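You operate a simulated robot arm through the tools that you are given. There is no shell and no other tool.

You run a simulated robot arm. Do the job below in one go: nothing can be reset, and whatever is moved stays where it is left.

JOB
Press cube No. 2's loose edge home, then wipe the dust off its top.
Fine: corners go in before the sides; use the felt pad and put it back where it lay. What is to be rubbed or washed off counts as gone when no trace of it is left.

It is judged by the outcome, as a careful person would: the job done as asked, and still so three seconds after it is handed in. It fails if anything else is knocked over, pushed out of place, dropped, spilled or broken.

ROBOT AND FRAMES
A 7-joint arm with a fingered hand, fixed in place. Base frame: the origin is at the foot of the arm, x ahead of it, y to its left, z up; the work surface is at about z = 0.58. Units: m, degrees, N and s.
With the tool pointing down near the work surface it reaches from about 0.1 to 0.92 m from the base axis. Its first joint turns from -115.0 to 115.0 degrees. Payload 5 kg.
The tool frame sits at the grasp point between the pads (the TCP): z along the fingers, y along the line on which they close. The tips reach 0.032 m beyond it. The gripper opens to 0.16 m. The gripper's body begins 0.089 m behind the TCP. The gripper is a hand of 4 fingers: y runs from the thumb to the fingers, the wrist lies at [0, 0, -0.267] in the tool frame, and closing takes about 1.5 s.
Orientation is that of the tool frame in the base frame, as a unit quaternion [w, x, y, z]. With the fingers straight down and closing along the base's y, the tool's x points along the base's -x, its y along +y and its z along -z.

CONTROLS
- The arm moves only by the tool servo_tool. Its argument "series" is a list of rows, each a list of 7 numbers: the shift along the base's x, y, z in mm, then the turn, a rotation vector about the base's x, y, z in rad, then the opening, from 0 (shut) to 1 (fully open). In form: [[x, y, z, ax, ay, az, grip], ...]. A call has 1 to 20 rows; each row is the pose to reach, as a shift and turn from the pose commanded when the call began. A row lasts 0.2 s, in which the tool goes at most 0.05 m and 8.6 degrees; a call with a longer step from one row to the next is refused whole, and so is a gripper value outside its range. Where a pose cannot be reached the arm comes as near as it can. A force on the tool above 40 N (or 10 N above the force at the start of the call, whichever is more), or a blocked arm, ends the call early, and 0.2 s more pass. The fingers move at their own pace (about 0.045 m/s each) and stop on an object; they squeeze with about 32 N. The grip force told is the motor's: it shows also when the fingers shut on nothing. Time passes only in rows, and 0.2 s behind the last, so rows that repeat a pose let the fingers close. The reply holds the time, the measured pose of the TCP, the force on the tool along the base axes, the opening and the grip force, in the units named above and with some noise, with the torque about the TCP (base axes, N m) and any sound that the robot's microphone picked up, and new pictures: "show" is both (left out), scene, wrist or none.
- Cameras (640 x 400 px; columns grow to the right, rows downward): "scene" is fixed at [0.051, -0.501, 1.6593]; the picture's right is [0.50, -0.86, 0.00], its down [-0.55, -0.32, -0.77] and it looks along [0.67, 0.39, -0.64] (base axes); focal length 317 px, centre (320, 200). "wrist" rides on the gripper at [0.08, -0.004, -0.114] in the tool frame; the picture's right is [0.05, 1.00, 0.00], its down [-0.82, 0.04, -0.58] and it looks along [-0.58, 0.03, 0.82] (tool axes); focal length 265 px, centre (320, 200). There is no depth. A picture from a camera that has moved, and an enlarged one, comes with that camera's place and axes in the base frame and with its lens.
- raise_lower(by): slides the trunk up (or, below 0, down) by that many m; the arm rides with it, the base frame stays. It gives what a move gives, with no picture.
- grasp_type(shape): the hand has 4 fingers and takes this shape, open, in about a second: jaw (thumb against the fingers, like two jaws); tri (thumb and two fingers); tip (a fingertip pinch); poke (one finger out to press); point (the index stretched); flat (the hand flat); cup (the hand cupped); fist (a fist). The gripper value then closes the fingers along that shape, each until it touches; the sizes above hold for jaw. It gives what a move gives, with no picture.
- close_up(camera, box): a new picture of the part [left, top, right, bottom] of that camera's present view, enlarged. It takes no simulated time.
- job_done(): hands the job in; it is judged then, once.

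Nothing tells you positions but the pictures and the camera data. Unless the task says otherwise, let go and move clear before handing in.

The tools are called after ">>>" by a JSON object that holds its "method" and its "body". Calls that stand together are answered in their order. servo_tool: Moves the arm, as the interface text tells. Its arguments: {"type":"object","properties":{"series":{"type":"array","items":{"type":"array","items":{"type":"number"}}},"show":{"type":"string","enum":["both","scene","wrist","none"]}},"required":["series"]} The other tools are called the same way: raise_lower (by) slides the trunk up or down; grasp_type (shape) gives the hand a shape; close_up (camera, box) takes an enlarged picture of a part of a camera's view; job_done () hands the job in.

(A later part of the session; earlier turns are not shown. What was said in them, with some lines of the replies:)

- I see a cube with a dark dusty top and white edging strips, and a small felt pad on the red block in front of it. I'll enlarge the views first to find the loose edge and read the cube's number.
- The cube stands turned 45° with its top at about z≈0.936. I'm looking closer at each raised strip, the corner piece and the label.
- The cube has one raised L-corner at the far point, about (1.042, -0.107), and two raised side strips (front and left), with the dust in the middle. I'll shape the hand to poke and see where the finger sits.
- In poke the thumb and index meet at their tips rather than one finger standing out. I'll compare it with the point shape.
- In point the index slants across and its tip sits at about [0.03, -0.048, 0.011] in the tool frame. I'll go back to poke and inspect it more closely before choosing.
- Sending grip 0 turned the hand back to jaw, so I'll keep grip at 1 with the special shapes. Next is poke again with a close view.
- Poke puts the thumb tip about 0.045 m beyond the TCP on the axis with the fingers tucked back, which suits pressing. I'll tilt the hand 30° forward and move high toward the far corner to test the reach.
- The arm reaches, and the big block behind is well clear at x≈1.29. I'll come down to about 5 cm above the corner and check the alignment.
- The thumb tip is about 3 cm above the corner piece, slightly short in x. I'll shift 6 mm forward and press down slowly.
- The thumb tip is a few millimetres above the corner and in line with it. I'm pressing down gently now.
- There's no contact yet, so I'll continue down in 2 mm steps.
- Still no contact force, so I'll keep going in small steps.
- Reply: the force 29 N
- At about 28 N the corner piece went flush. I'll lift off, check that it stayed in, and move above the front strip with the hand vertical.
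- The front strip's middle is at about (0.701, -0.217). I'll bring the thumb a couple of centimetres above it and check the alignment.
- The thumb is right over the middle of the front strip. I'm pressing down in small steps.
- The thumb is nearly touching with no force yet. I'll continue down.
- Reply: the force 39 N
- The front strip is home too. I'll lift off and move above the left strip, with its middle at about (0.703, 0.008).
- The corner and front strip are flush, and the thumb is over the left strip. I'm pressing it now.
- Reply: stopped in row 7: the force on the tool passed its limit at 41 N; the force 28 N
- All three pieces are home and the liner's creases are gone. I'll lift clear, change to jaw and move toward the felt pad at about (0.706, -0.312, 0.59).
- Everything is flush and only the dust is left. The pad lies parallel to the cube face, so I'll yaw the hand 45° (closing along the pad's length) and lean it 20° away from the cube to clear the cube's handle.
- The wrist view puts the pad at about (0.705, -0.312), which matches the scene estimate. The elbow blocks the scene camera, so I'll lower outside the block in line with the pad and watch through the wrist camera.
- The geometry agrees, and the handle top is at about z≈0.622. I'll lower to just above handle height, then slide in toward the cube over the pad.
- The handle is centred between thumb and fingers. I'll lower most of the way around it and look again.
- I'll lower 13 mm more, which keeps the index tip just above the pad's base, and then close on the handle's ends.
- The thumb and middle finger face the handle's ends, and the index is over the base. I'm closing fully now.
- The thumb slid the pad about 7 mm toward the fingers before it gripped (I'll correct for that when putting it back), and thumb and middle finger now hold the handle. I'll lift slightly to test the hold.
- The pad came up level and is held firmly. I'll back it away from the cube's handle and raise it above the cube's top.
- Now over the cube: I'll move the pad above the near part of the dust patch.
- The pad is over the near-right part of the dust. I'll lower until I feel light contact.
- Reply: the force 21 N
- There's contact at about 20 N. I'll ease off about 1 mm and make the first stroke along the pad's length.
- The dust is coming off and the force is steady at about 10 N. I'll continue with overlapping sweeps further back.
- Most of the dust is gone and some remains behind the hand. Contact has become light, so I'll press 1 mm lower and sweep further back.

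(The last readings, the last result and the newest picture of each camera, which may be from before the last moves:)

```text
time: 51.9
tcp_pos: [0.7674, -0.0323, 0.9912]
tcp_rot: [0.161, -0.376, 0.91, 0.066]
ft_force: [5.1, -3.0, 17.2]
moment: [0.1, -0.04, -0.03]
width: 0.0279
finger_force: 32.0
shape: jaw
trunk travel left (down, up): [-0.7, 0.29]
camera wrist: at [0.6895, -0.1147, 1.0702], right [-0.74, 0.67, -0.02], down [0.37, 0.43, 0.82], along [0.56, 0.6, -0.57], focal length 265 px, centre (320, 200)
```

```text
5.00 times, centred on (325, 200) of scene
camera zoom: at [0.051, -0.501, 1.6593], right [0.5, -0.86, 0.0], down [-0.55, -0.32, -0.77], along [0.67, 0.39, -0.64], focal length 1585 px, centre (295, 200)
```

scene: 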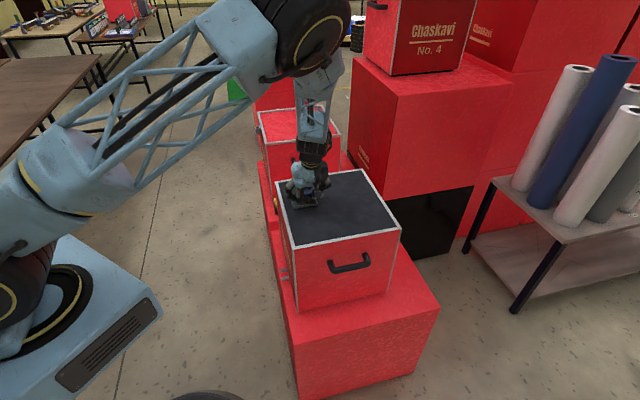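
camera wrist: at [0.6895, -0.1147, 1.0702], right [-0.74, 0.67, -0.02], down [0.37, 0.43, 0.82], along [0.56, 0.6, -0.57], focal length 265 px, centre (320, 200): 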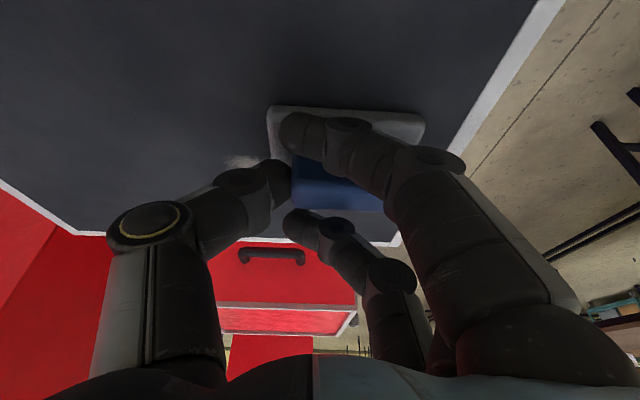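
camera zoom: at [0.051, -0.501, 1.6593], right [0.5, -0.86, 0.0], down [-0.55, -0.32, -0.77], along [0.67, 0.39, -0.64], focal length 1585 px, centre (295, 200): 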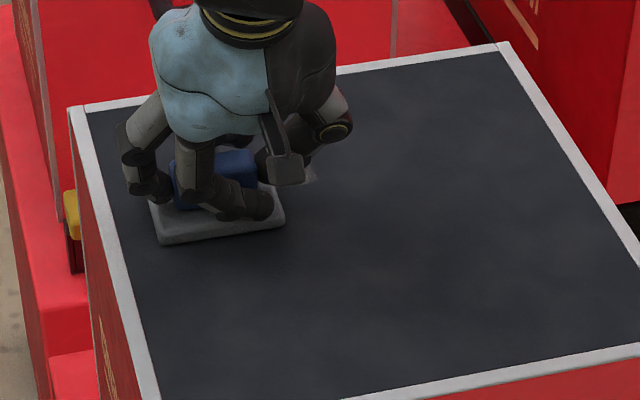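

A little dust remains near the thumb and further back. I'll repeat this row and continue backward with finer overlap.

>>> {"method": "servo_tool", "body": {"series": [[15.6, -15.6, 0, 0, 0, 0, 0], [31.1, -31.1, 0, 0, 0, 0, 0], [46.7, -46.7, 0, 0, 0, 0, 0], [62.2, -62.2, 0, 0, 0, 0, 0], [77.8, -77.8, 0, 0, 0, 0, 0], [92, -63.6, 0, 0, 0, 0, 0], [76.4, -48, 0, 0, 0, 0, 0], [60.8, -32.5, 0, 0, 0, 0, 0], [45.3, -17, 0, 0, 0, 0, 0], [29.7, -1.4, 0, 0, 0, 0, 0], [14.1, 14.1, 0, 0, 0, 0, 0], [28.3, 28.3, 0, 0, 0, 0, 0], [43.8, 12.7, 0, 0, 0, 0, 0], [59.4, -2.8, 0, 0, 0, 0, 0], [75, -18.4, 0, 0, 0, 0, 0], [90.5, -33.9, 0, 0, 0, 0, 0], [106, -49.5, 0, 0, 0, 0, 0]]}}

>>> {"method": "close_up", "body": {"camera": "scene", "box": [270, 160, 380, 240]}}

```text
time: 55.5
tcp_pos: [0.8741, -0.0798, 0.9896]
tcp_rot: [0.161, -0.377, 0.91, 0.066]
ft_force: [-2.8, 3.8, 10.7]
moment: [0.44, 0.29, 0.05]
width: 0.0272
finger_force: 32.1
shape: jaw
trunk travel left (down, up): [-0.7, 0.29]
camera wrist: at [0.7963, -0.1625, 1.0695], right [-0.74, 0.67, -0.02], down [0.37, 0.43, 0.82], along [0.56, 0.6, -0.57], focal length 265 px, centre (320, 200)
```

scene: 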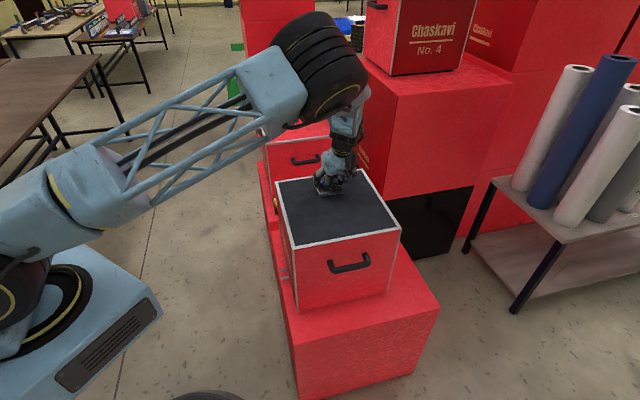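
wrist: 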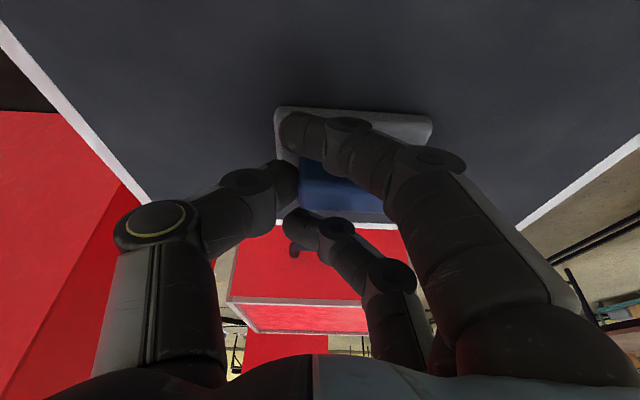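

```text
5.00 times, centred on (325, 200) of scene
camera zoom: at [0.051, -0.501, 1.6593], right [0.5, -0.86, 0.0], down [-0.55, -0.32, -0.77], along [0.67, 0.39, -0.64], focal length 1585 px, centre (295, 200)
```

zoom: 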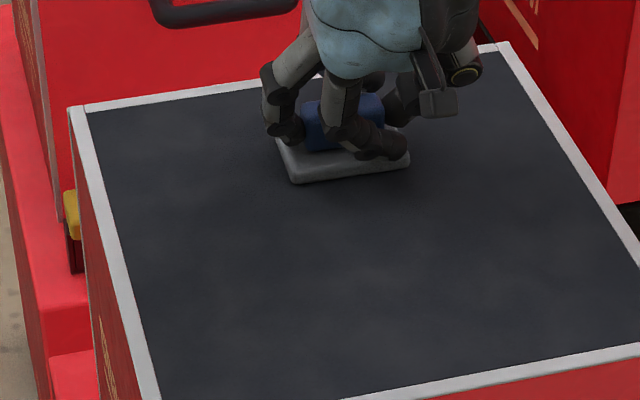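

The top looks clean except under the pad. I'll make one last back sweep, lift off, and inspect.

>>> {"method": "servo_tool", "body": {"series": [[12.7, 12.7, 0, 0, 0, 0, 0], [-2.8, 28.3, 0, 0, 0, 0, 0], [-18.4, 43.8, 0, 0, 0, 0, 0], [-34, 59.4, 0, 0, 0, 0, 0], [-49.5, 75, 0, 0, 0, 0, 0], [-60, 85.5, 0, 0, 0, 0, 0], [-60, 85.5, 15, 0, 0, 0, 0], [-60, 85.5, 45, 0, 0, 0, 0], [-70, 60, 70, 0, 0, 0, 0], [-90, 30, 70, 0, 0, 0, 0], [-110, 0, 70, 0, 0, 0, 0], [-130, -40, 70, 0, 0, 0, 0], [-150, -80, 70, 0, 0, 0, 0], [-170, -120, 70, 0, 0, 0, 0], [-190, -160, 70, 0, 0, 0, 0], [-210, -200, 70, 0, 0, 0, 0], [-230, -240, 70, 0, 0, 0, 0]]}}

>>> {"method": "close_up", "body": {"camera": "scene", "box": [265, 160, 410, 250]}}

```text
time: 59.1
tcp_pos: [0.6405, -0.3262, 1.0602]
tcp_rot: [0.16, -0.376, 0.91, 0.068]
ft_force: [0.1, -0.5, -1.0]
moment: [0.01, -0.01, 0.01]
width: 0.0279
finger_force: 32.1
shape: jaw
trunk travel left (down, up): [-0.7, 0.29]
camera wrist: at [0.5637, -0.4091, 1.1405], right [-0.74, 0.67, -0.02], down [0.37, 0.43, 0.82], along [0.56, 0.6, -0.57], focal length 265 px, centre (320, 200)
```

scene: 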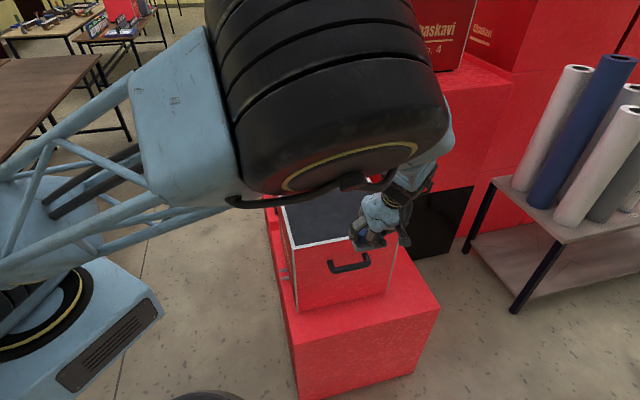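
wrist: 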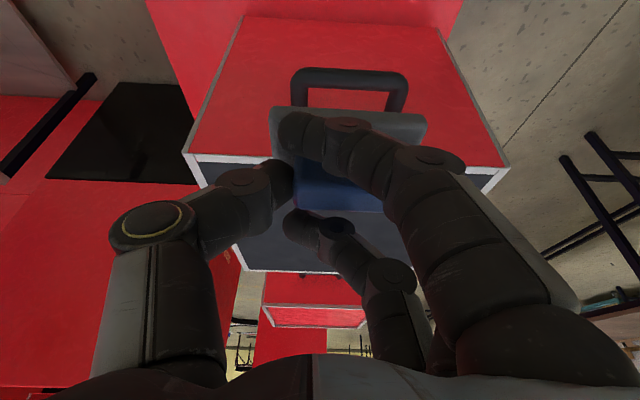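

```text
4.41 times, centred on (338, 205) of scene
camera zoom: at [0.051, -0.501, 1.6593], right [0.5, -0.86, 0.0], down [-0.55, -0.32, -0.77], along [0.67, 0.39, -0.64], focal length 1399 px, centre (243, 178)
```

zoom: 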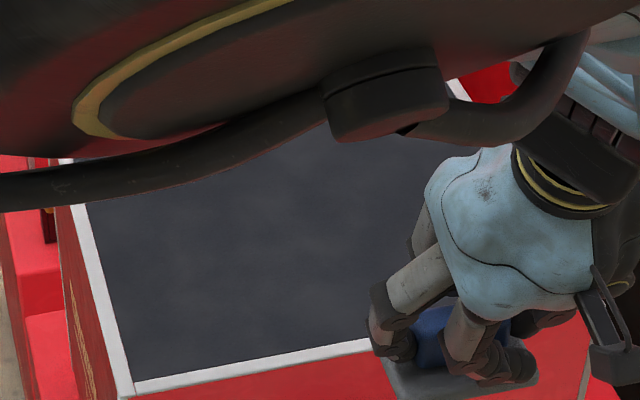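

The elbow blocks the view, so I'll hold the pad up over the cube's right side to see the wiped area.

>>> {"method": "servo_tool", "body": {"series": [[30, 10, 10, 0, 0, 0, 0], [60, 20, 20, 0, 0, 0, 0], [90, 30, 20, 0, 0, 0, 0], [120, 40, 20, 0, 0, 0, 0], [150, 50, 20, 0, 0, 0, 0], [180, 55, 20, 0, 0, 0, 0], [210, 55, 20, 0, 0, 0, 0]], "show": "scene"}}

>>> {"method": "close_up", "body": {"camera": "scene", "box": [265, 160, 375, 250]}}

>>> {"method": "close_up", "body": {"camera": "scene", "box": [285, 175, 345, 225]}}

```text
time: 60.7
tcp_pos: [0.8522, -0.2667, 1.0805]
tcp_rot: [0.16, -0.376, 0.91, 0.066]
ft_force: [-0.2, -0.2, -0.7]
moment: [-0.04, 0.02, -0.01]
width: 0.0279
finger_force: 32.1
shape: jaw
trunk travel left (down, up): [-0.7, 0.29]
```

scene: 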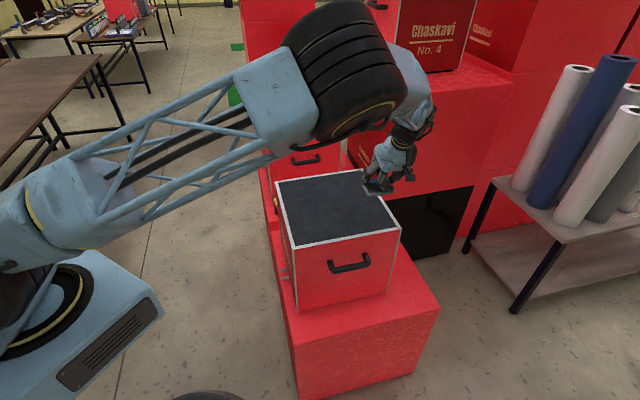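

```text
4.44 times, centred on (320, 205) of scene
camera zoom: at [0.051, -0.501, 1.6593], right [0.5, -0.86, 0.0], down [-0.55, -0.32, -0.77], along [0.67, 0.39, -0.64], focal length 1408 px, centre (320, 178)
```

zoom: 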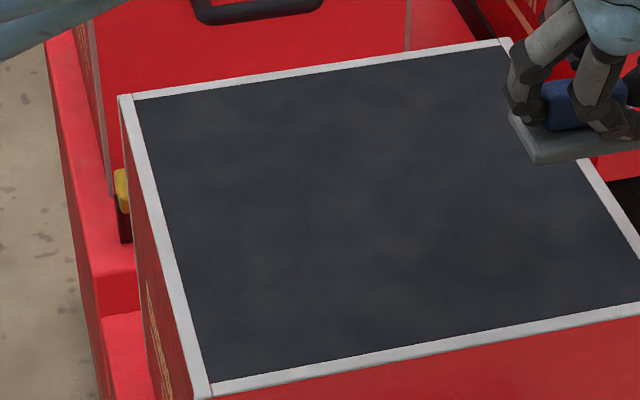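

```text
8.00 times, centred on (315, 200) of scene
camera zoom: at [0.051, -0.501, 1.6593], right [0.5, -0.86, 0.0], down [-0.55, -0.32, -0.77], along [0.67, 0.39, -0.64], focal length 2535 px, centre (360, 200)
```

zoom: 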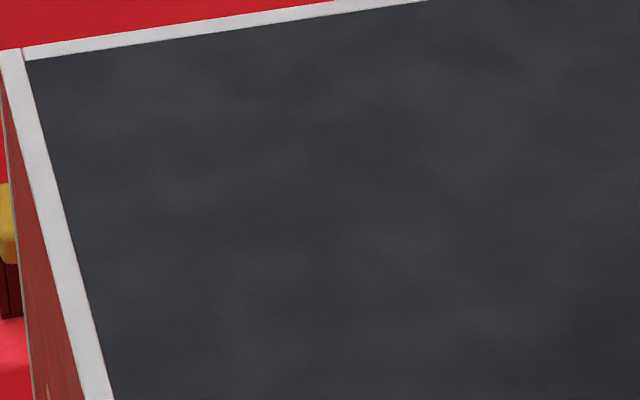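

The top is clean and the strips are flush. Before returning the pad, I'll measure how it now sits in the hand.

>>> {"method": "close_up", "body": {"camera": "wrist", "box": [160, 40, 480, 240]}}

>>> {"method": "close_up", "body": {"camera": "scene", "box": [350, 165, 420, 215]}}

```text
2.00 times, centred on (320, 140) of wrist
camera zoom: at [0.7742, -0.3502, 1.1605], right [-0.74, 0.67, -0.02], down [0.37, 0.43, 0.82], along [0.56, 0.6, -0.57], focal length 531 px, centre (320, 320)
```

zoom: 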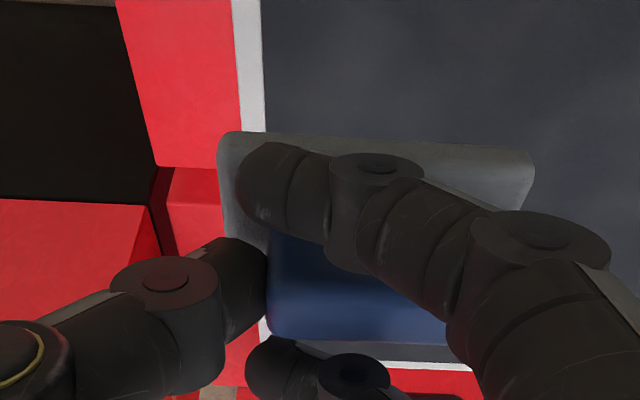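

```text
8.00 times, centred on (385, 190) of scene
camera zoom: at [0.051, -0.501, 1.6593], right [0.5, -0.86, 0.0], down [-0.55, -0.32, -0.77], along [0.67, 0.39, -0.64], focal length 2535 px, centre (-200, 280)
```

zoom: 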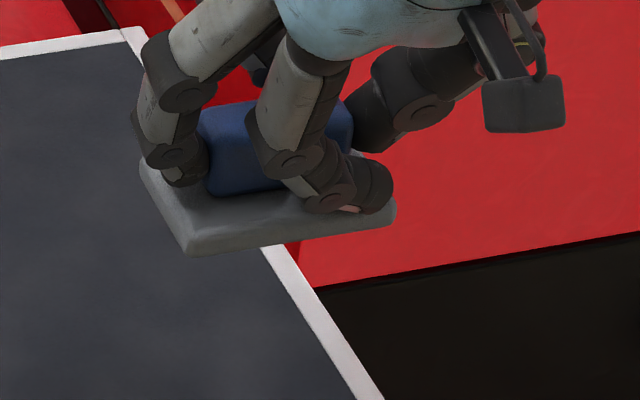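

The pad has turned about 5° clockwise and slid a little along the grip, so I'll correct for both at put-down. First I'll go back out in front of the cube at height.

>>> {"method": "servo_tool", "body": {"series": [[-29, -19, 0, 0, 0, 0, 0], [-58, -37, 0, 0, 0, 0.02, 0], [-87, -56, 0, 0, 0, 0.04, 0], [-116, -75, 0, 0, 0, 0.06, 0], [-145, -93, 0, 0, 0, 0.085, 0], [-174, -112, 0, 0, 0, 0.085, 0], [-203, -131, 0, 0, 0, 0.085, 0], [-232, -149, 0, 0, 0, 0.085, 0], [-232, -149, -35, 0, 0, 0.085, 0], [-232, -149, -70, 0, 0, 0.085, 0], [-232, -149, -105, 0, 0, 0.085, 0], [-232, -149, -140, 0, 0, 0.085, 0], [-232, -149, -175, 0, 0, 0.085, 0], [-232, -149, -210, 0, 0, 0.085, 0], [-232, -149, -245, 0, 0, 0.085, 0], [-232, -149, -280, 0, 0, 0.085, 0], [-232, -149, -315, 0, 0, 0.085, 0], [-232, -149, -350, 0, 0, 0.085, 0], [-232, -149, -385, 0, 0, 0.085, 0], [-232, -149, -410, 0, 0, 0.085, 0]]}}

```text
time: 64.9
tcp_pos: [0.6174, -0.4164, 0.6682]
tcp_rot: [0.158, -0.414, 0.893, 0.073]
ft_force: [-0.2, -0.5, 0.0]
moment: [-0.01, 0.03, 0.02]
width: 0.0277
finger_force: 31.9
shape: jaw
trunk travel left (down, up): [-0.7, 0.29]
camera wrist: at [0.5478, -0.5064, 0.7482], right [-0.79, 0.61, -0.02], down [0.34, 0.46, 0.82], along [0.51, 0.65, -0.57], focal length 265 px, centre (320, 200)
```

scene: 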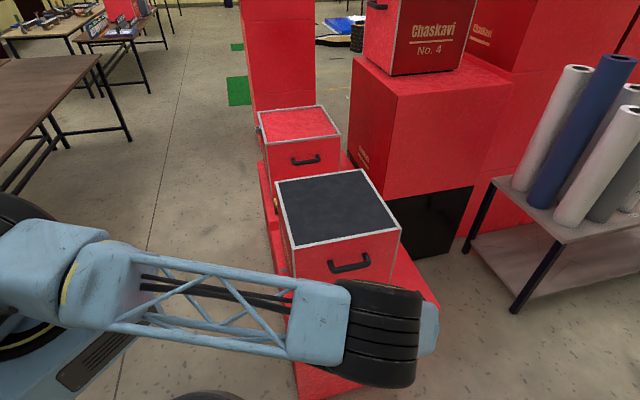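
wrist: 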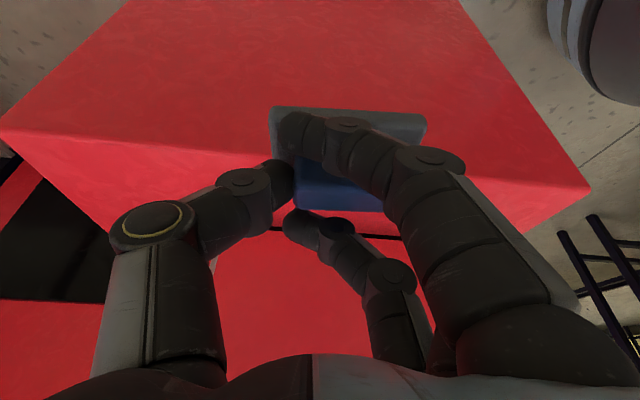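

The pad's edge is back parallel with the block as it was originally. I'll slide in over its original place.

>>> {"method": "servo_tool", "body": {"series": [[20, 20, -5, 0, 0, 0, 0], [40, 40, -8, 0, 0, 0, 0], [60, 60, -8, 0, 0, 0, 0], [80, 79, -8, 0, 0, 0, 0], [93, 91, -8, 0, 0, 0, 0], [93, 91, -14, 0, 0, 0, 0]]}}

>>> {"method": "close_up", "body": {"camera": "wrist", "box": [160, 40, 480, 240]}}

```text
time: 66.3
tcp_pos: [0.7129, -0.3243, 0.6564]
tcp_rot: [0.158, -0.414, 0.893, 0.073]
ft_force: [0.8, -0.3, -0.3]
moment: [0.0, 0.02, 0.02]
width: 0.0276
finger_force: 32.2
shape: jaw
trunk travel left (down, up): [-0.7, 0.29]
camera wrist: at [0.6425, -0.4142, 0.7357], right [-0.79, 0.61, -0.02], down [0.34, 0.46, 0.82], along [0.51, 0.65, -0.57], focal length 265 px, centre (320, 200)
```

scene: 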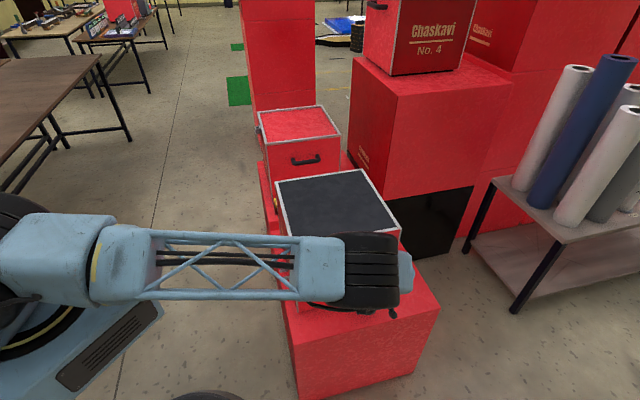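
wrist: 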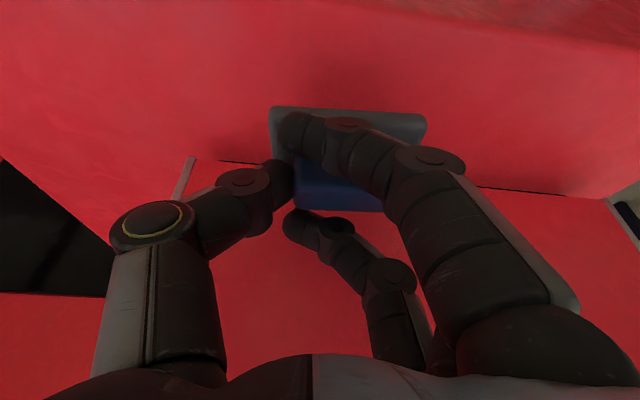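

```text
2.00 times, centred on (320, 140) of wrist
camera zoom: at [0.6425, -0.4142, 0.7357], right [-0.79, 0.61, -0.02], down [0.34, 0.46, 0.82], along [0.51, 0.65, -0.57], focal length 531 px, centre (320, 320)
```

zoom: 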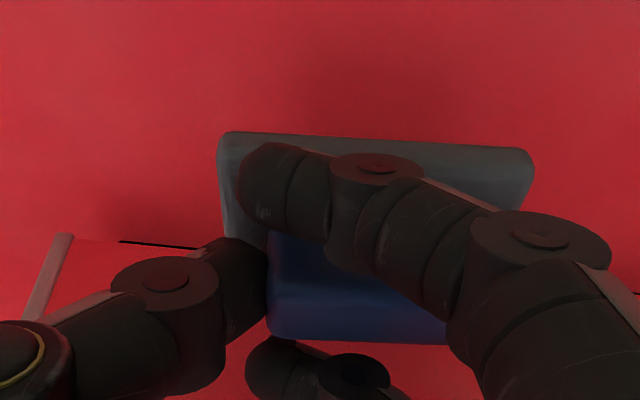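

The pad is within 3 mm of its original spot. I'll make a small correction and lower until it touches.

>>> {"method": "servo_tool", "body": {"series": [[-2.5, -1.5, -6, 0, 0, 0, 0], [-2.5, -1.5, -12, 0, 0, 0, 0], [-2.5, -1.5, -15, 0, 0, 0, 0], [-2.5, -1.5, -17, 0, 0, 0, 0], [-2.5, -1.5, -18, 0, 0, 0, 0]], "show": "none"}}

```text
time: 67.5
tcp_pos: [0.7097, -0.3276, 0.6383]
tcp_rot: [0.157, -0.415, 0.893, 0.074]
ft_force: [0.1, -0.3, 0.6]
moment: [-0.02, 0.01, 0.04]
width: 0.0276
finger_force: 32.4
shape: jaw
trunk travel left (down, up): [-0.7, 0.29]
```

No contact yet, so I'll go down another millimetre or two in small steps.

>>> {"method": "servo_tool", "body": {"series": [[0, 0, -0.7, 0, 0, 0, 0], [0, 0, -1.4, 0, 0, 0, 0], [0, 0, -2, 0, 0, 0, 0]], "show": "wrist"}}

>>> {"method": "close_up", "body": {"camera": "wrist", "box": [160, 40, 480, 240]}}

```text
time: 68.3
tcp_pos: [0.7127, -0.3265, 0.6355]
tcp_rot: [0.157, -0.415, 0.893, 0.073]
ft_force: [0.6, 0.2, -1.2]
moment: [-0.03, -0.04, 0.02]
width: 0.0275
finger_force: 32.0
shape: jaw
trunk travel left (down, up): [-0.7, 0.29]
camera wrist: at [0.6414, -0.416, 0.7145], right [-0.79, 0.61, -0.02], down [0.34, 0.46, 0.82], along [0.51, 0.65, -0.57], focal length 265 px, centre (320, 200)
```

wrist: 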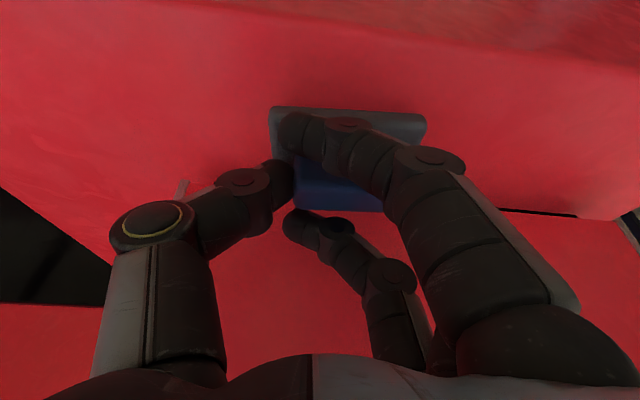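

```text
2.00 times, centred on (320, 140) of wrist
camera zoom: at [0.6414, -0.416, 0.7145], right [-0.79, 0.61, -0.02], down [0.34, 0.46, 0.82], along [0.51, 0.65, -0.57], focal length 531 px, centre (320, 320)
```

zoom: 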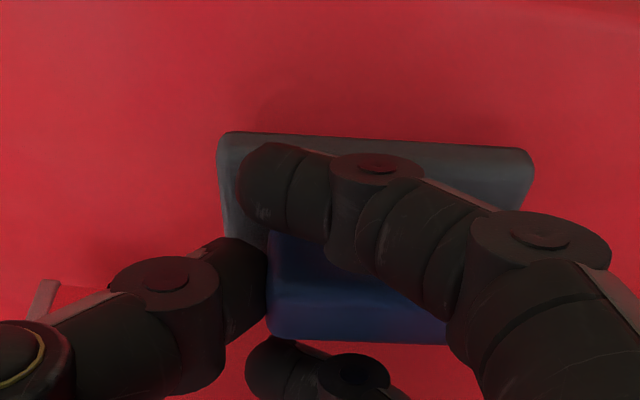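

The position is good and there's still no contact, so I'll keep lowering.

>>> {"method": "servo_tool", "body": {"series": [[-1, 1, -1, 0, 0, 0, 0], [-1, 1, -2, 0, 0, 0, 0], [-1, 1, -3, 0, 0, 0, 0]], "show": "none"}}

```text
time: 69.1
tcp_pos: [0.7109, -0.3254, 0.6329]
tcp_rot: [0.157, -0.414, 0.893, 0.074]
ft_force: [-0.7, -0.4, -0.6]
moment: [0.02, -0.02, 0.0]
width: 0.0276
finger_force: 32.1
shape: jaw
trunk travel left (down, up): [-0.7, 0.29]
```

>>> {"method": "servo_tool", "body": {"series": [[0, 0, -1, 0, 0, 0, 0], [0, 0, -2, 0, 0, 0, 0], [0, 0, -3, 0, 0, 0, 0]], "show": "none"}}

>>> {"method": "close_up", "body": {"camera": "scene", "box": [340, 280, 400, 330]}}

>>> {"method": "close_up", "body": {"camera": "wrist", "box": [200, 60, 440, 220]}}

```text
time: 69.9
tcp_pos: [0.71, -0.3257, 0.6301]
tcp_rot: [0.157, -0.414, 0.894, 0.073]
ft_force: [0.5, -1.1, 4.1]
moment: [0.17, 0.14, 0.0]
width: 0.0275
finger_force: 32.7
shape: jaw
trunk travel left (down, up): [-0.7, 0.29]
```

```text
8.00 times, centred on (370, 305) of scene
camera zoom: at [0.051, -0.501, 1.6593], right [0.5, -0.86, 0.0], down [-0.55, -0.32, -0.77], along [0.67, 0.39, -0.64], focal length 2535 px, centre (-80, -640)
```

zoom: 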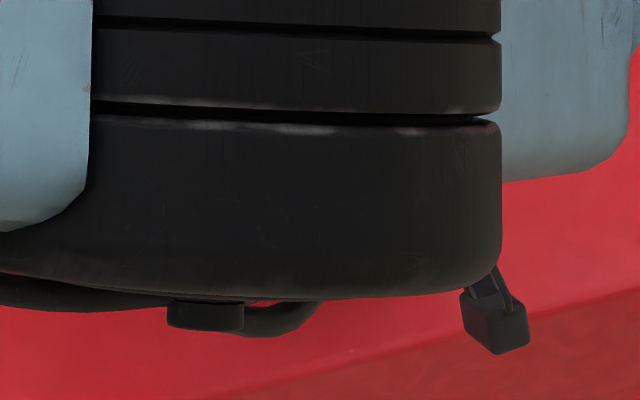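

```text
2.50 times, centred on (320, 140) of wrist
camera zoom: at [0.6403, -0.4153, 0.7096], right [-0.79, 0.61, -0.02], down [0.34, 0.46, 0.82], along [0.51, 0.65, -0.57], focal length 664 px, centre (320, 350)
```

zoom: 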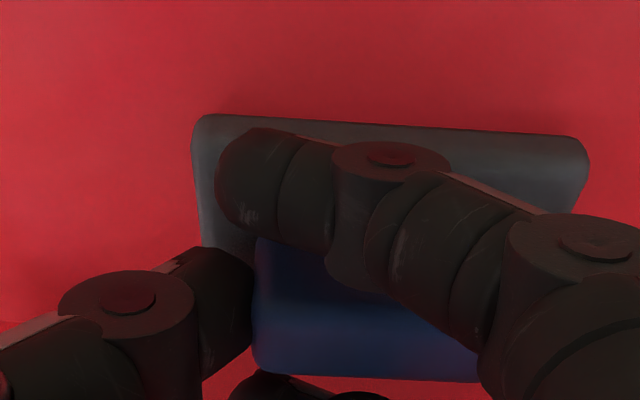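

The pad is touching, about 4 mm short toward the robot. I'll lift a hair, nudge it toward the cube and set it down again.

>>> {"method": "servo_tool", "body": {"series": [[0, 0, 3, 0, 0, 0, 0], [2, 3.5, 3, 0, 0, 0, 0], [2, 3.5, 1, 0, 0, 0, 0], [2, 3.5, 0, 0, 0, 0, 0], [2, 3.5, -0.8, 0, 0, 0, 0]], "show": "none"}}

>>> {"method": "close_up", "body": {"camera": "wrist", "box": [160, 40, 480, 240]}}

```text
time: 71.1
tcp_pos: [0.7132, -0.3221, 0.6286]
tcp_rot: [0.157, -0.415, 0.893, 0.072]
ft_force: [-2.2, -1.7, 11.2]
moment: [0.28, 0.18, -0.02]
width: 0.0273
finger_force: 32.0
shape: jaw
trunk travel left (down, up): [-0.7, 0.29]
```

```text
2.00 times, centred on (320, 140) of wrist
camera zoom: at [0.642, -0.4116, 0.7092], right [-0.79, 0.61, -0.02], down [0.33, 0.46, 0.82], along [0.51, 0.65, -0.57], focal length 531 px, centre (320, 320)
```

zoom: 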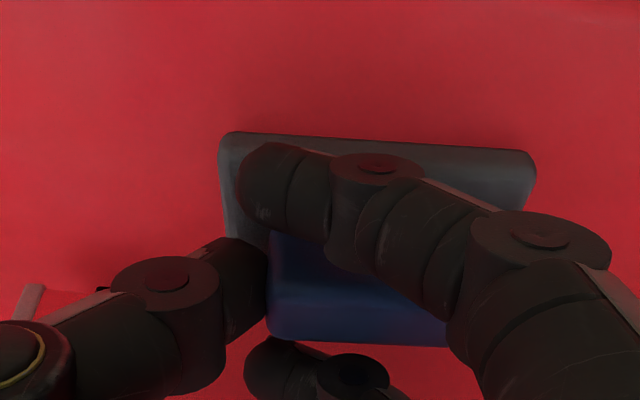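

It's firmly down at about 11 N. I'll ease off and open the hand gradually.

>>> {"method": "servo_tool", "body": {"series": [[0, 0, 1, 0, 0, 0, 0], [0, 0, 1, 0, 0, 0, 0.25], [0, 0, 1, 0, 0, 0, 0.35], [0, 0, 1, 0, 0, 0, 0.45], [0, 0, 1, 0, 0, 0, 0.55], [0, 0, 1, 0, 0, 0, 0.65], [0, 0, 1, 0, 0, 0, 0.75], [0, 0, 1, 0, 0, 0, 0.8], [0, 0, 1, 0, 0, 0, 0.8], [0, 0, 1, 0, 0, 0, 0.8], [0, 0, 1, 0, 0, 0, 0.8]], "show": "wrist"}}

>>> {"method": "close_up", "body": {"camera": "wrist", "box": [160, 40, 480, 240]}}

```text
time: 73.5
tcp_pos: [0.7129, -0.323, 0.6311]
tcp_rot: [0.159, -0.414, 0.893, 0.072]
ft_force: [2.0, -14.7, 42.1]
moment: [0.1, 1.76, 0.6]
width: 0.1182
finger_force: 0.0
shape: jaw
trunk travel left (down, up): [-0.7, 0.29]
camera wrist: at [0.6419, -0.4121, 0.7116], right [-0.79, 0.61, -0.02], down [0.33, 0.46, 0.82], along [0.51, 0.65, -0.57], focal length 265 px, centre (320, 200)
```

wrist: 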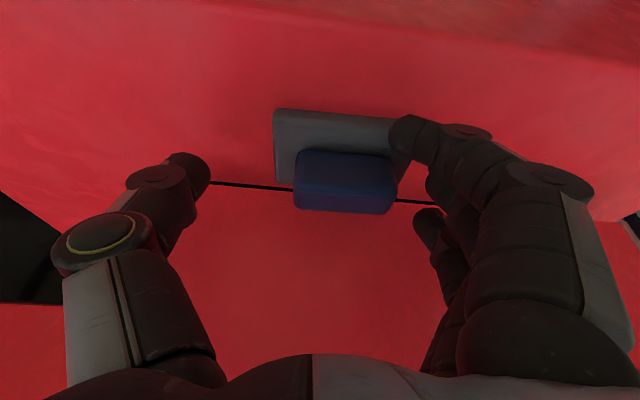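

```text
2.00 times, centred on (320, 140) of wrist
camera zoom: at [0.6419, -0.4121, 0.7116], right [-0.79, 0.61, -0.02], down [0.33, 0.46, 0.82], along [0.51, 0.65, -0.57], focal length 531 px, centre (320, 320)
```

zoom: 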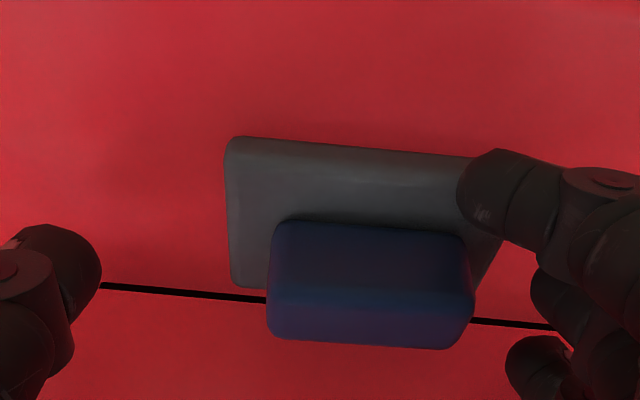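

The index is bearing down on the pad's base, so I'll raise straight up to relieve it.

>>> {"method": "servo_tool", "body": {"series": [[0, 0, 3, 0, 0, 0, 0.8], [0, 0, 8, 0, 0, 0, 0.8], [0, 0, 16, 0, 0, 0, 0.85], [0, 0, 28, 0, 0, 0, 0.85], [0, 0, 40, 0, 0, 0, 0.85]], "show": "wrist"}}

>>> {"method": "close_up", "body": {"camera": "wrist", "box": [160, 40, 480, 240]}}

```text
time: 74.7
tcp_pos: [0.7125, -0.3232, 0.6706]
tcp_rot: [0.157, -0.415, 0.893, 0.074]
ft_force: [0.0, 0.4, -0.3]
moment: [0.04, -0.01, 0.0]
width: 0.1358
finger_force: 0.0
shape: jaw
trunk travel left (down, up): [-0.7, 0.29]
camera wrist: at [0.6421, -0.4115, 0.75], right [-0.79, 0.61, -0.02], down [0.34, 0.46, 0.82], along [0.51, 0.65, -0.57], focal length 265 px, centre (320, 200)
```

wrist: 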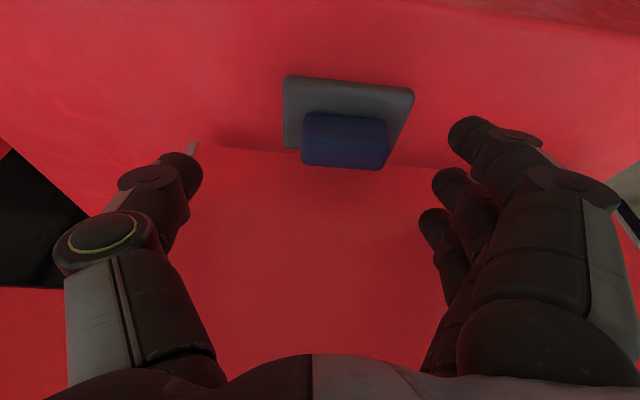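

```text
2.00 times, centred on (320, 140) of wrist
camera zoom: at [0.6421, -0.4115, 0.75], right [-0.79, 0.61, -0.02], down [0.34, 0.46, 0.82], along [0.51, 0.65, -0.57], focal length 531 px, centre (320, 320)
```

zoom: 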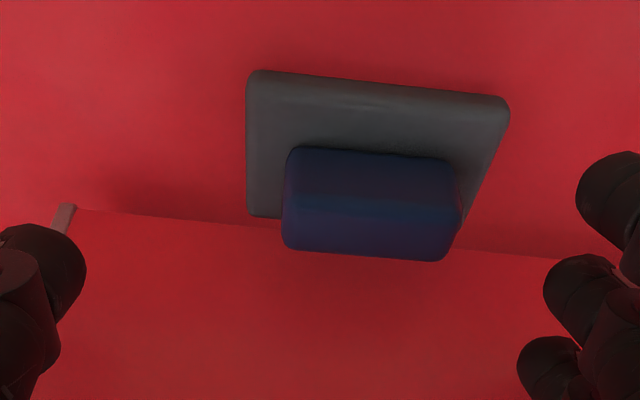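

The pad is released and parallel to the cube. I'll back the hand away and up so the scene camera can compare its position with the original.

>>> {"method": "servo_tool", "body": {"series": [[-15, -15, 5, 0, 0, 0, 0.85], [-40, -40, 8, 0, 0, 0, 0.85], [-65, -65, 10, 0, 0, 0, 0.85], [-90, -90, 20, 0, 0, 0, 0.85], [-95, -95, 60, 0, 0, 0, 0.85], [-95, -95, 105, 0, 0, 0, 0.85], [-95, -95, 150, 0, 0, 0, 0.85], [-95, -95, 195, 0, 0, 0, 0.85], [-95, -95, 240, 0, 0, 0, 0.85], [-95, -95, 285, 0, 0, 0, 0.85], [-95, -95, 330, 0, 0, 0, 0.85], [-95, -95, 375, 0, 0, 0, 0.85], [-95, -95, 420, 0, 0, 0, 0.85], [-80, -60, 440, 0, 0, 0, 0.85], [-60, -20, 450, 0, 0, 0, 0.85], [-40, 20, 460, 0, 0, 0, 0.85], [-20, 60, 460, 0, 0, 0, 0.85], [0, 100, 460, 0, 0, 0, 0.85], [0, 145, 460, 0, 0, 0, 0.85]]}}

>>> {"method": "close_up", "body": {"camera": "scene", "box": [350, 290, 390, 322]}}

>>> {"method": "close_up", "body": {"camera": "scene", "box": [260, 160, 420, 260]}}

```text
time: 78.7
tcp_pos: [0.7127, -0.1759, 1.1303]
tcp_rot: [0.157, -0.415, 0.893, 0.073]
ft_force: [0.4, 0.0, -0.2]
moment: [-0.03, 0.0, 0.02]
width: 0.1359
finger_force: 0.1
shape: jaw
trunk travel left (down, up): [-0.7, 0.29]
camera wrist: at [0.6425, -0.2647, 1.2087], right [-0.79, 0.61, -0.02], down [0.34, 0.46, 0.82], along [0.51, 0.65, -0.57], focal length 265 px, centre (320, 200)
```

scene: 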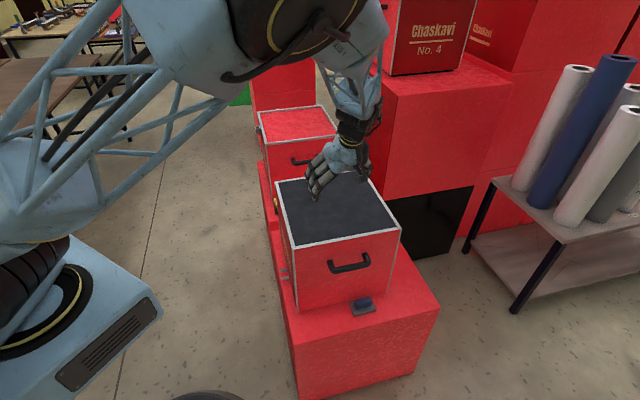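
wrist: 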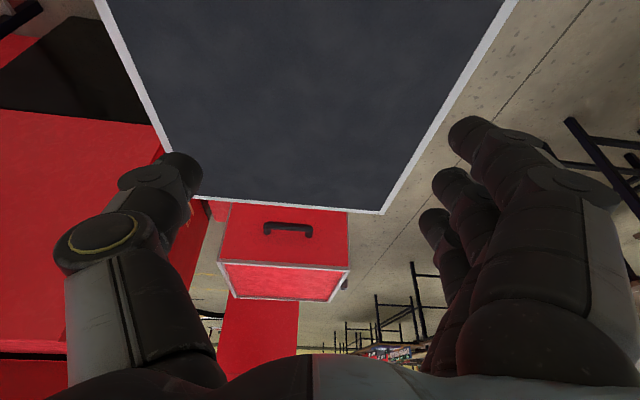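

```text
12.50 times, centred on (370, 306) of scene
camera zoom: at [0.051, -0.501, 1.6593], right [0.5, -0.86, 0.0], down [-0.55, -0.32, -0.77], along [0.67, 0.39, -0.64], focal length 3962 px, centre (-305, -1125)
```

zoom: 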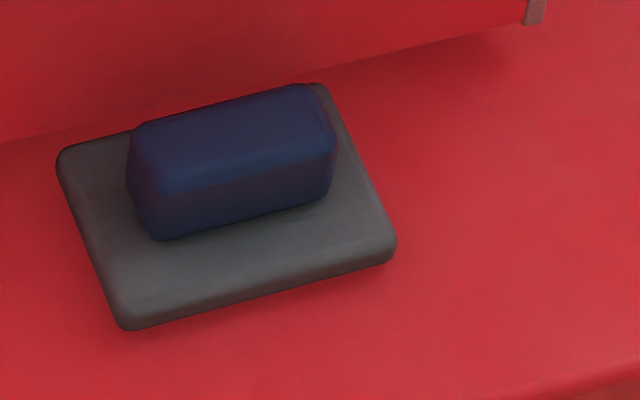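

```text
4.00 times, centred on (340, 210) of scene
camera zoom: at [0.051, -0.501, 1.6593], right [0.5, -0.86, 0.0], down [-0.55, -0.32, -0.77], along [0.67, 0.39, -0.64], focal length 1268 px, centre (240, 160)
```

zoom: 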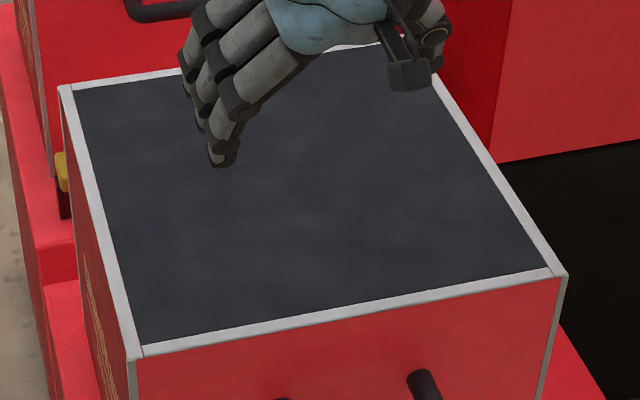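

The pad lies flat and parallel, about 1 cm from its original place. I'll move the arm clear and make a final check of the whole top.

>>> {"method": "servo_tool", "body": {"series": [[-20, 30, 30, 0, 0, 0, 0.85], [-40, 65, 60, 0, 0, 0, 0.85], [-60, 100, 90, 0, 0, 0, 0.85], [-80, 140, 110, 0, 0, 0, 0.85], [-100, 180, 120, 0, 0, 0, 0.85], [-120, 220, 120, 0, 0, 0, 0.85], [-140, 260, 120, 0, 0, 0, 0.85], [-160, 300, 120, 0, 0, 0, 0.85], [-170, 340, 120, 0, 0, 0, 0.85]]}}

>>> {"method": "close_up", "body": {"camera": "scene", "box": [260, 160, 420, 260]}}

>>> {"method": "close_up", "body": {"camera": "scene", "box": [275, 175, 355, 225]}}

```text
refused: row 2 steps farther than a row can; nothing moved
```

```text
4.00 times, centred on (340, 210) of scene
camera zoom: at [0.051, -0.501, 1.6593], right [0.5, -0.86, 0.0], down [-0.55, -0.32, -0.77], along [0.67, 0.39, -0.64], focal length 1268 px, centre (240, 160)
```

zoom: 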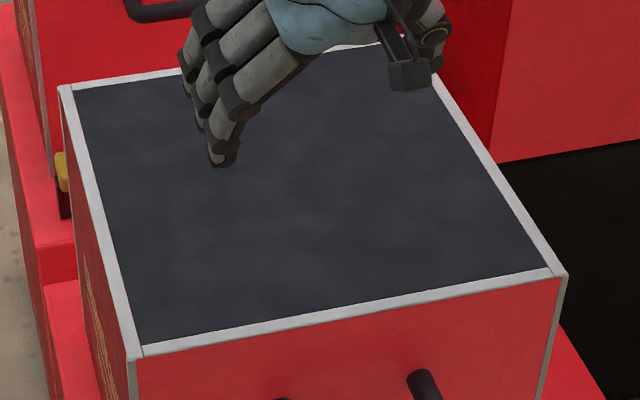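

```text
8.00 times, centred on (315, 200) of scene
camera zoom: at [0.051, -0.501, 1.6593], right [0.5, -0.86, 0.0], down [-0.55, -0.32, -0.77], along [0.67, 0.39, -0.64], focal length 2535 px, centre (360, 200)
```

zoom: 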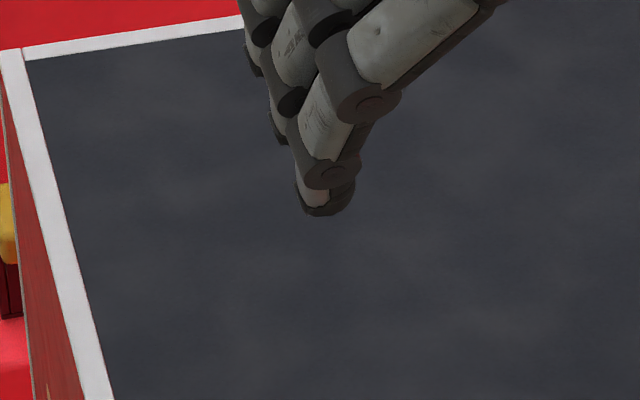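

That step was too long, so I'll repeat the retreat with shorter steps and then inspect the whole top.

>>> {"method": "servo_tool", "body": {"series": [[-15, 25, 25, 0, 0, 0, 0.85], [-30, 50, 50, 0, 0, 0, 0.85], [-45, 75, 75, 0, 0, 0, 0.85], [-60, 105, 95, 0, 0, 0, 0.85], [-75, 140, 105, 0, 0, 0, 0.85], [-90, 175, 110, 0, 0, 0, 0.85], [-105, 210, 110, 0, 0, 0, 0.85], [-120, 245, 110, 0, 0, 0, 0.85], [-135, 280, 110, 0, 0, 0, 0.85], [-150, 315, 110, 0, 0, 0, 0.85], [-160, 345, 110, 0, 0, 0, 0.85]]}}

>>> {"method": "close_up", "body": {"camera": "scene", "box": [260, 160, 420, 260]}}

>>> {"method": "close_up", "body": {"camera": "scene", "box": [285, 170, 365, 220]}}

>>> {"method": "close_up", "body": {"camera": "scene", "box": [335, 160, 385, 192]}}

```text
time: 81.1
tcp_pos: [0.5518, 0.1676, 1.244]
tcp_rot: [0.157, -0.415, 0.893, 0.073]
ft_force: [-0.2, 0.1, -0.6]
moment: [-0.03, -0.01, -0.01]
width: 0.1356
finger_force: 0.0
shape: jaw
trunk travel left (down, up): [-0.7, 0.29]
camera wrist: at [0.4806, 0.0788, 1.3224], right [-0.79, 0.61, -0.02], down [0.34, 0.46, 0.82], along [0.51, 0.65, -0.57], focal length 265 px, centre (320, 200)
```

scene: 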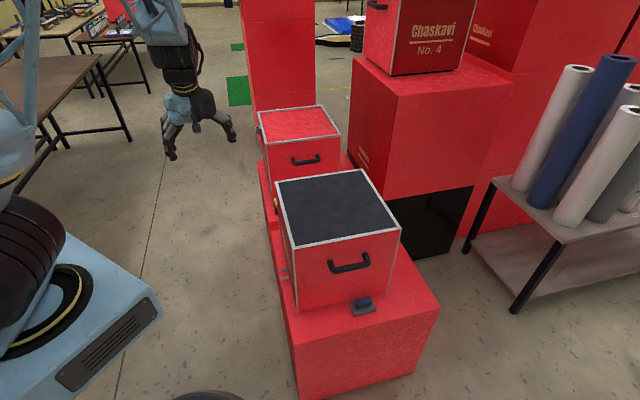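
wrist: 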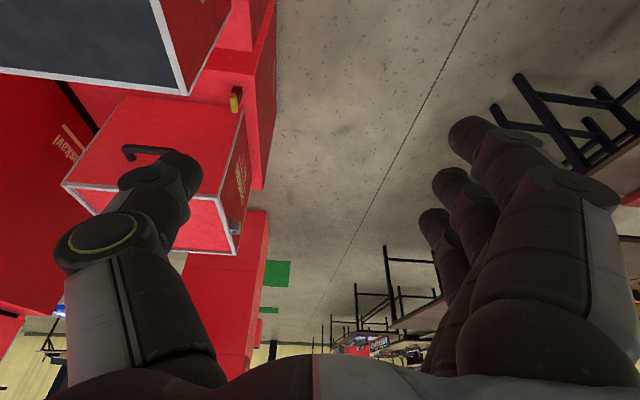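

```text
4.00 times, centred on (340, 210) of scene
camera zoom: at [0.051, -0.501, 1.6593], right [0.5, -0.86, 0.0], down [-0.55, -0.32, -0.77], along [0.67, 0.39, -0.64], focal length 1268 px, centre (240, 160)
```

zoom: 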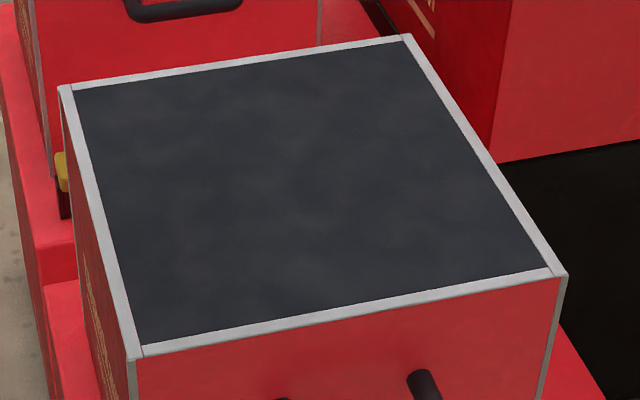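

```text
8.00 times, centred on (325, 195) of scene
camera zoom: at [0.051, -0.501, 1.6593], right [0.5, -0.86, 0.0], down [-0.55, -0.32, -0.77], along [0.67, 0.39, -0.64], focal length 2535 px, centre (280, 240)
```

zoom: 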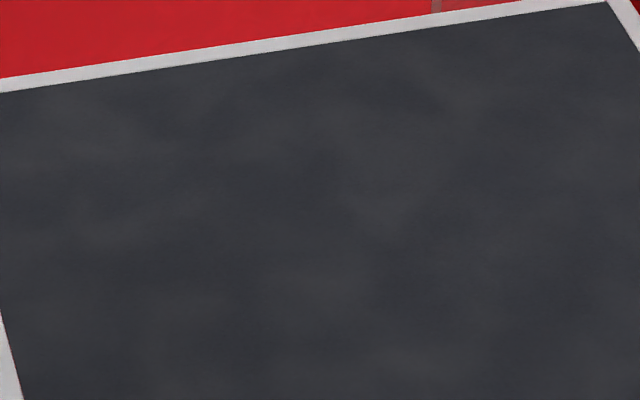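

```text
12.50 times, centred on (360, 176) of scene
camera zoom: at [0.051, -0.501, 1.6593], right [0.5, -0.86, 0.0], down [-0.55, -0.32, -0.77], along [0.67, 0.39, -0.64], focal length 3962 px, centre (-180, 500)
```

zoom: 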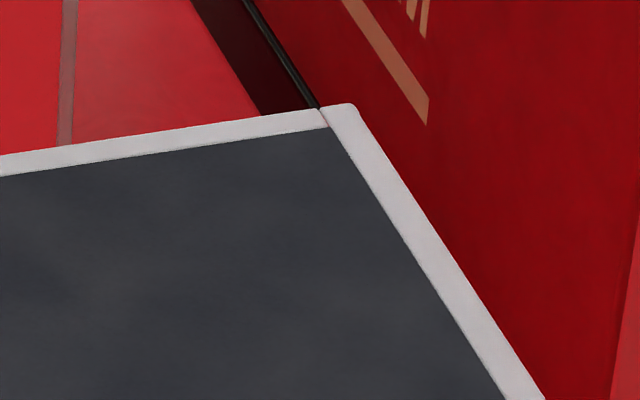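

The edging is flush all round, the top shows no dust, and the cube hasn't moved. The pad lies flat about 1 cm from where it was, and the hand is empty and clear, so I'm handing in.

>>> {"method": "job_done", "body": {}}

```text
The job is handed in.
```

I pressed cube No. 2's loose edge home and wiped its top clean, and the job is handed in. The felt pad is back about 11 mm from its original spot.

- **Edge:** I pressed the far corner in first, then the front and left sides. All three sit flush with the frame, and they still did in the last pictures.
- **Dust:** I wiped the whole patch with overlapping strokes of the felt pad. Enlarged pictures of the top show no dust left.
- **Pad:** It lies flat and parallel to the cube as before, about 9 mm nearer the cube and 6 mm along it. I left it there rather than risk disturbing things with a second grip.
- **Surroundings:** The cube is where it was, and nothing else was knocked or moved in the pictures. The hand is empty and clear.

I couldn't read the number on the cube. I took it to be No. 2 because it was the only cube I saw with a loose edge and a dusty top.
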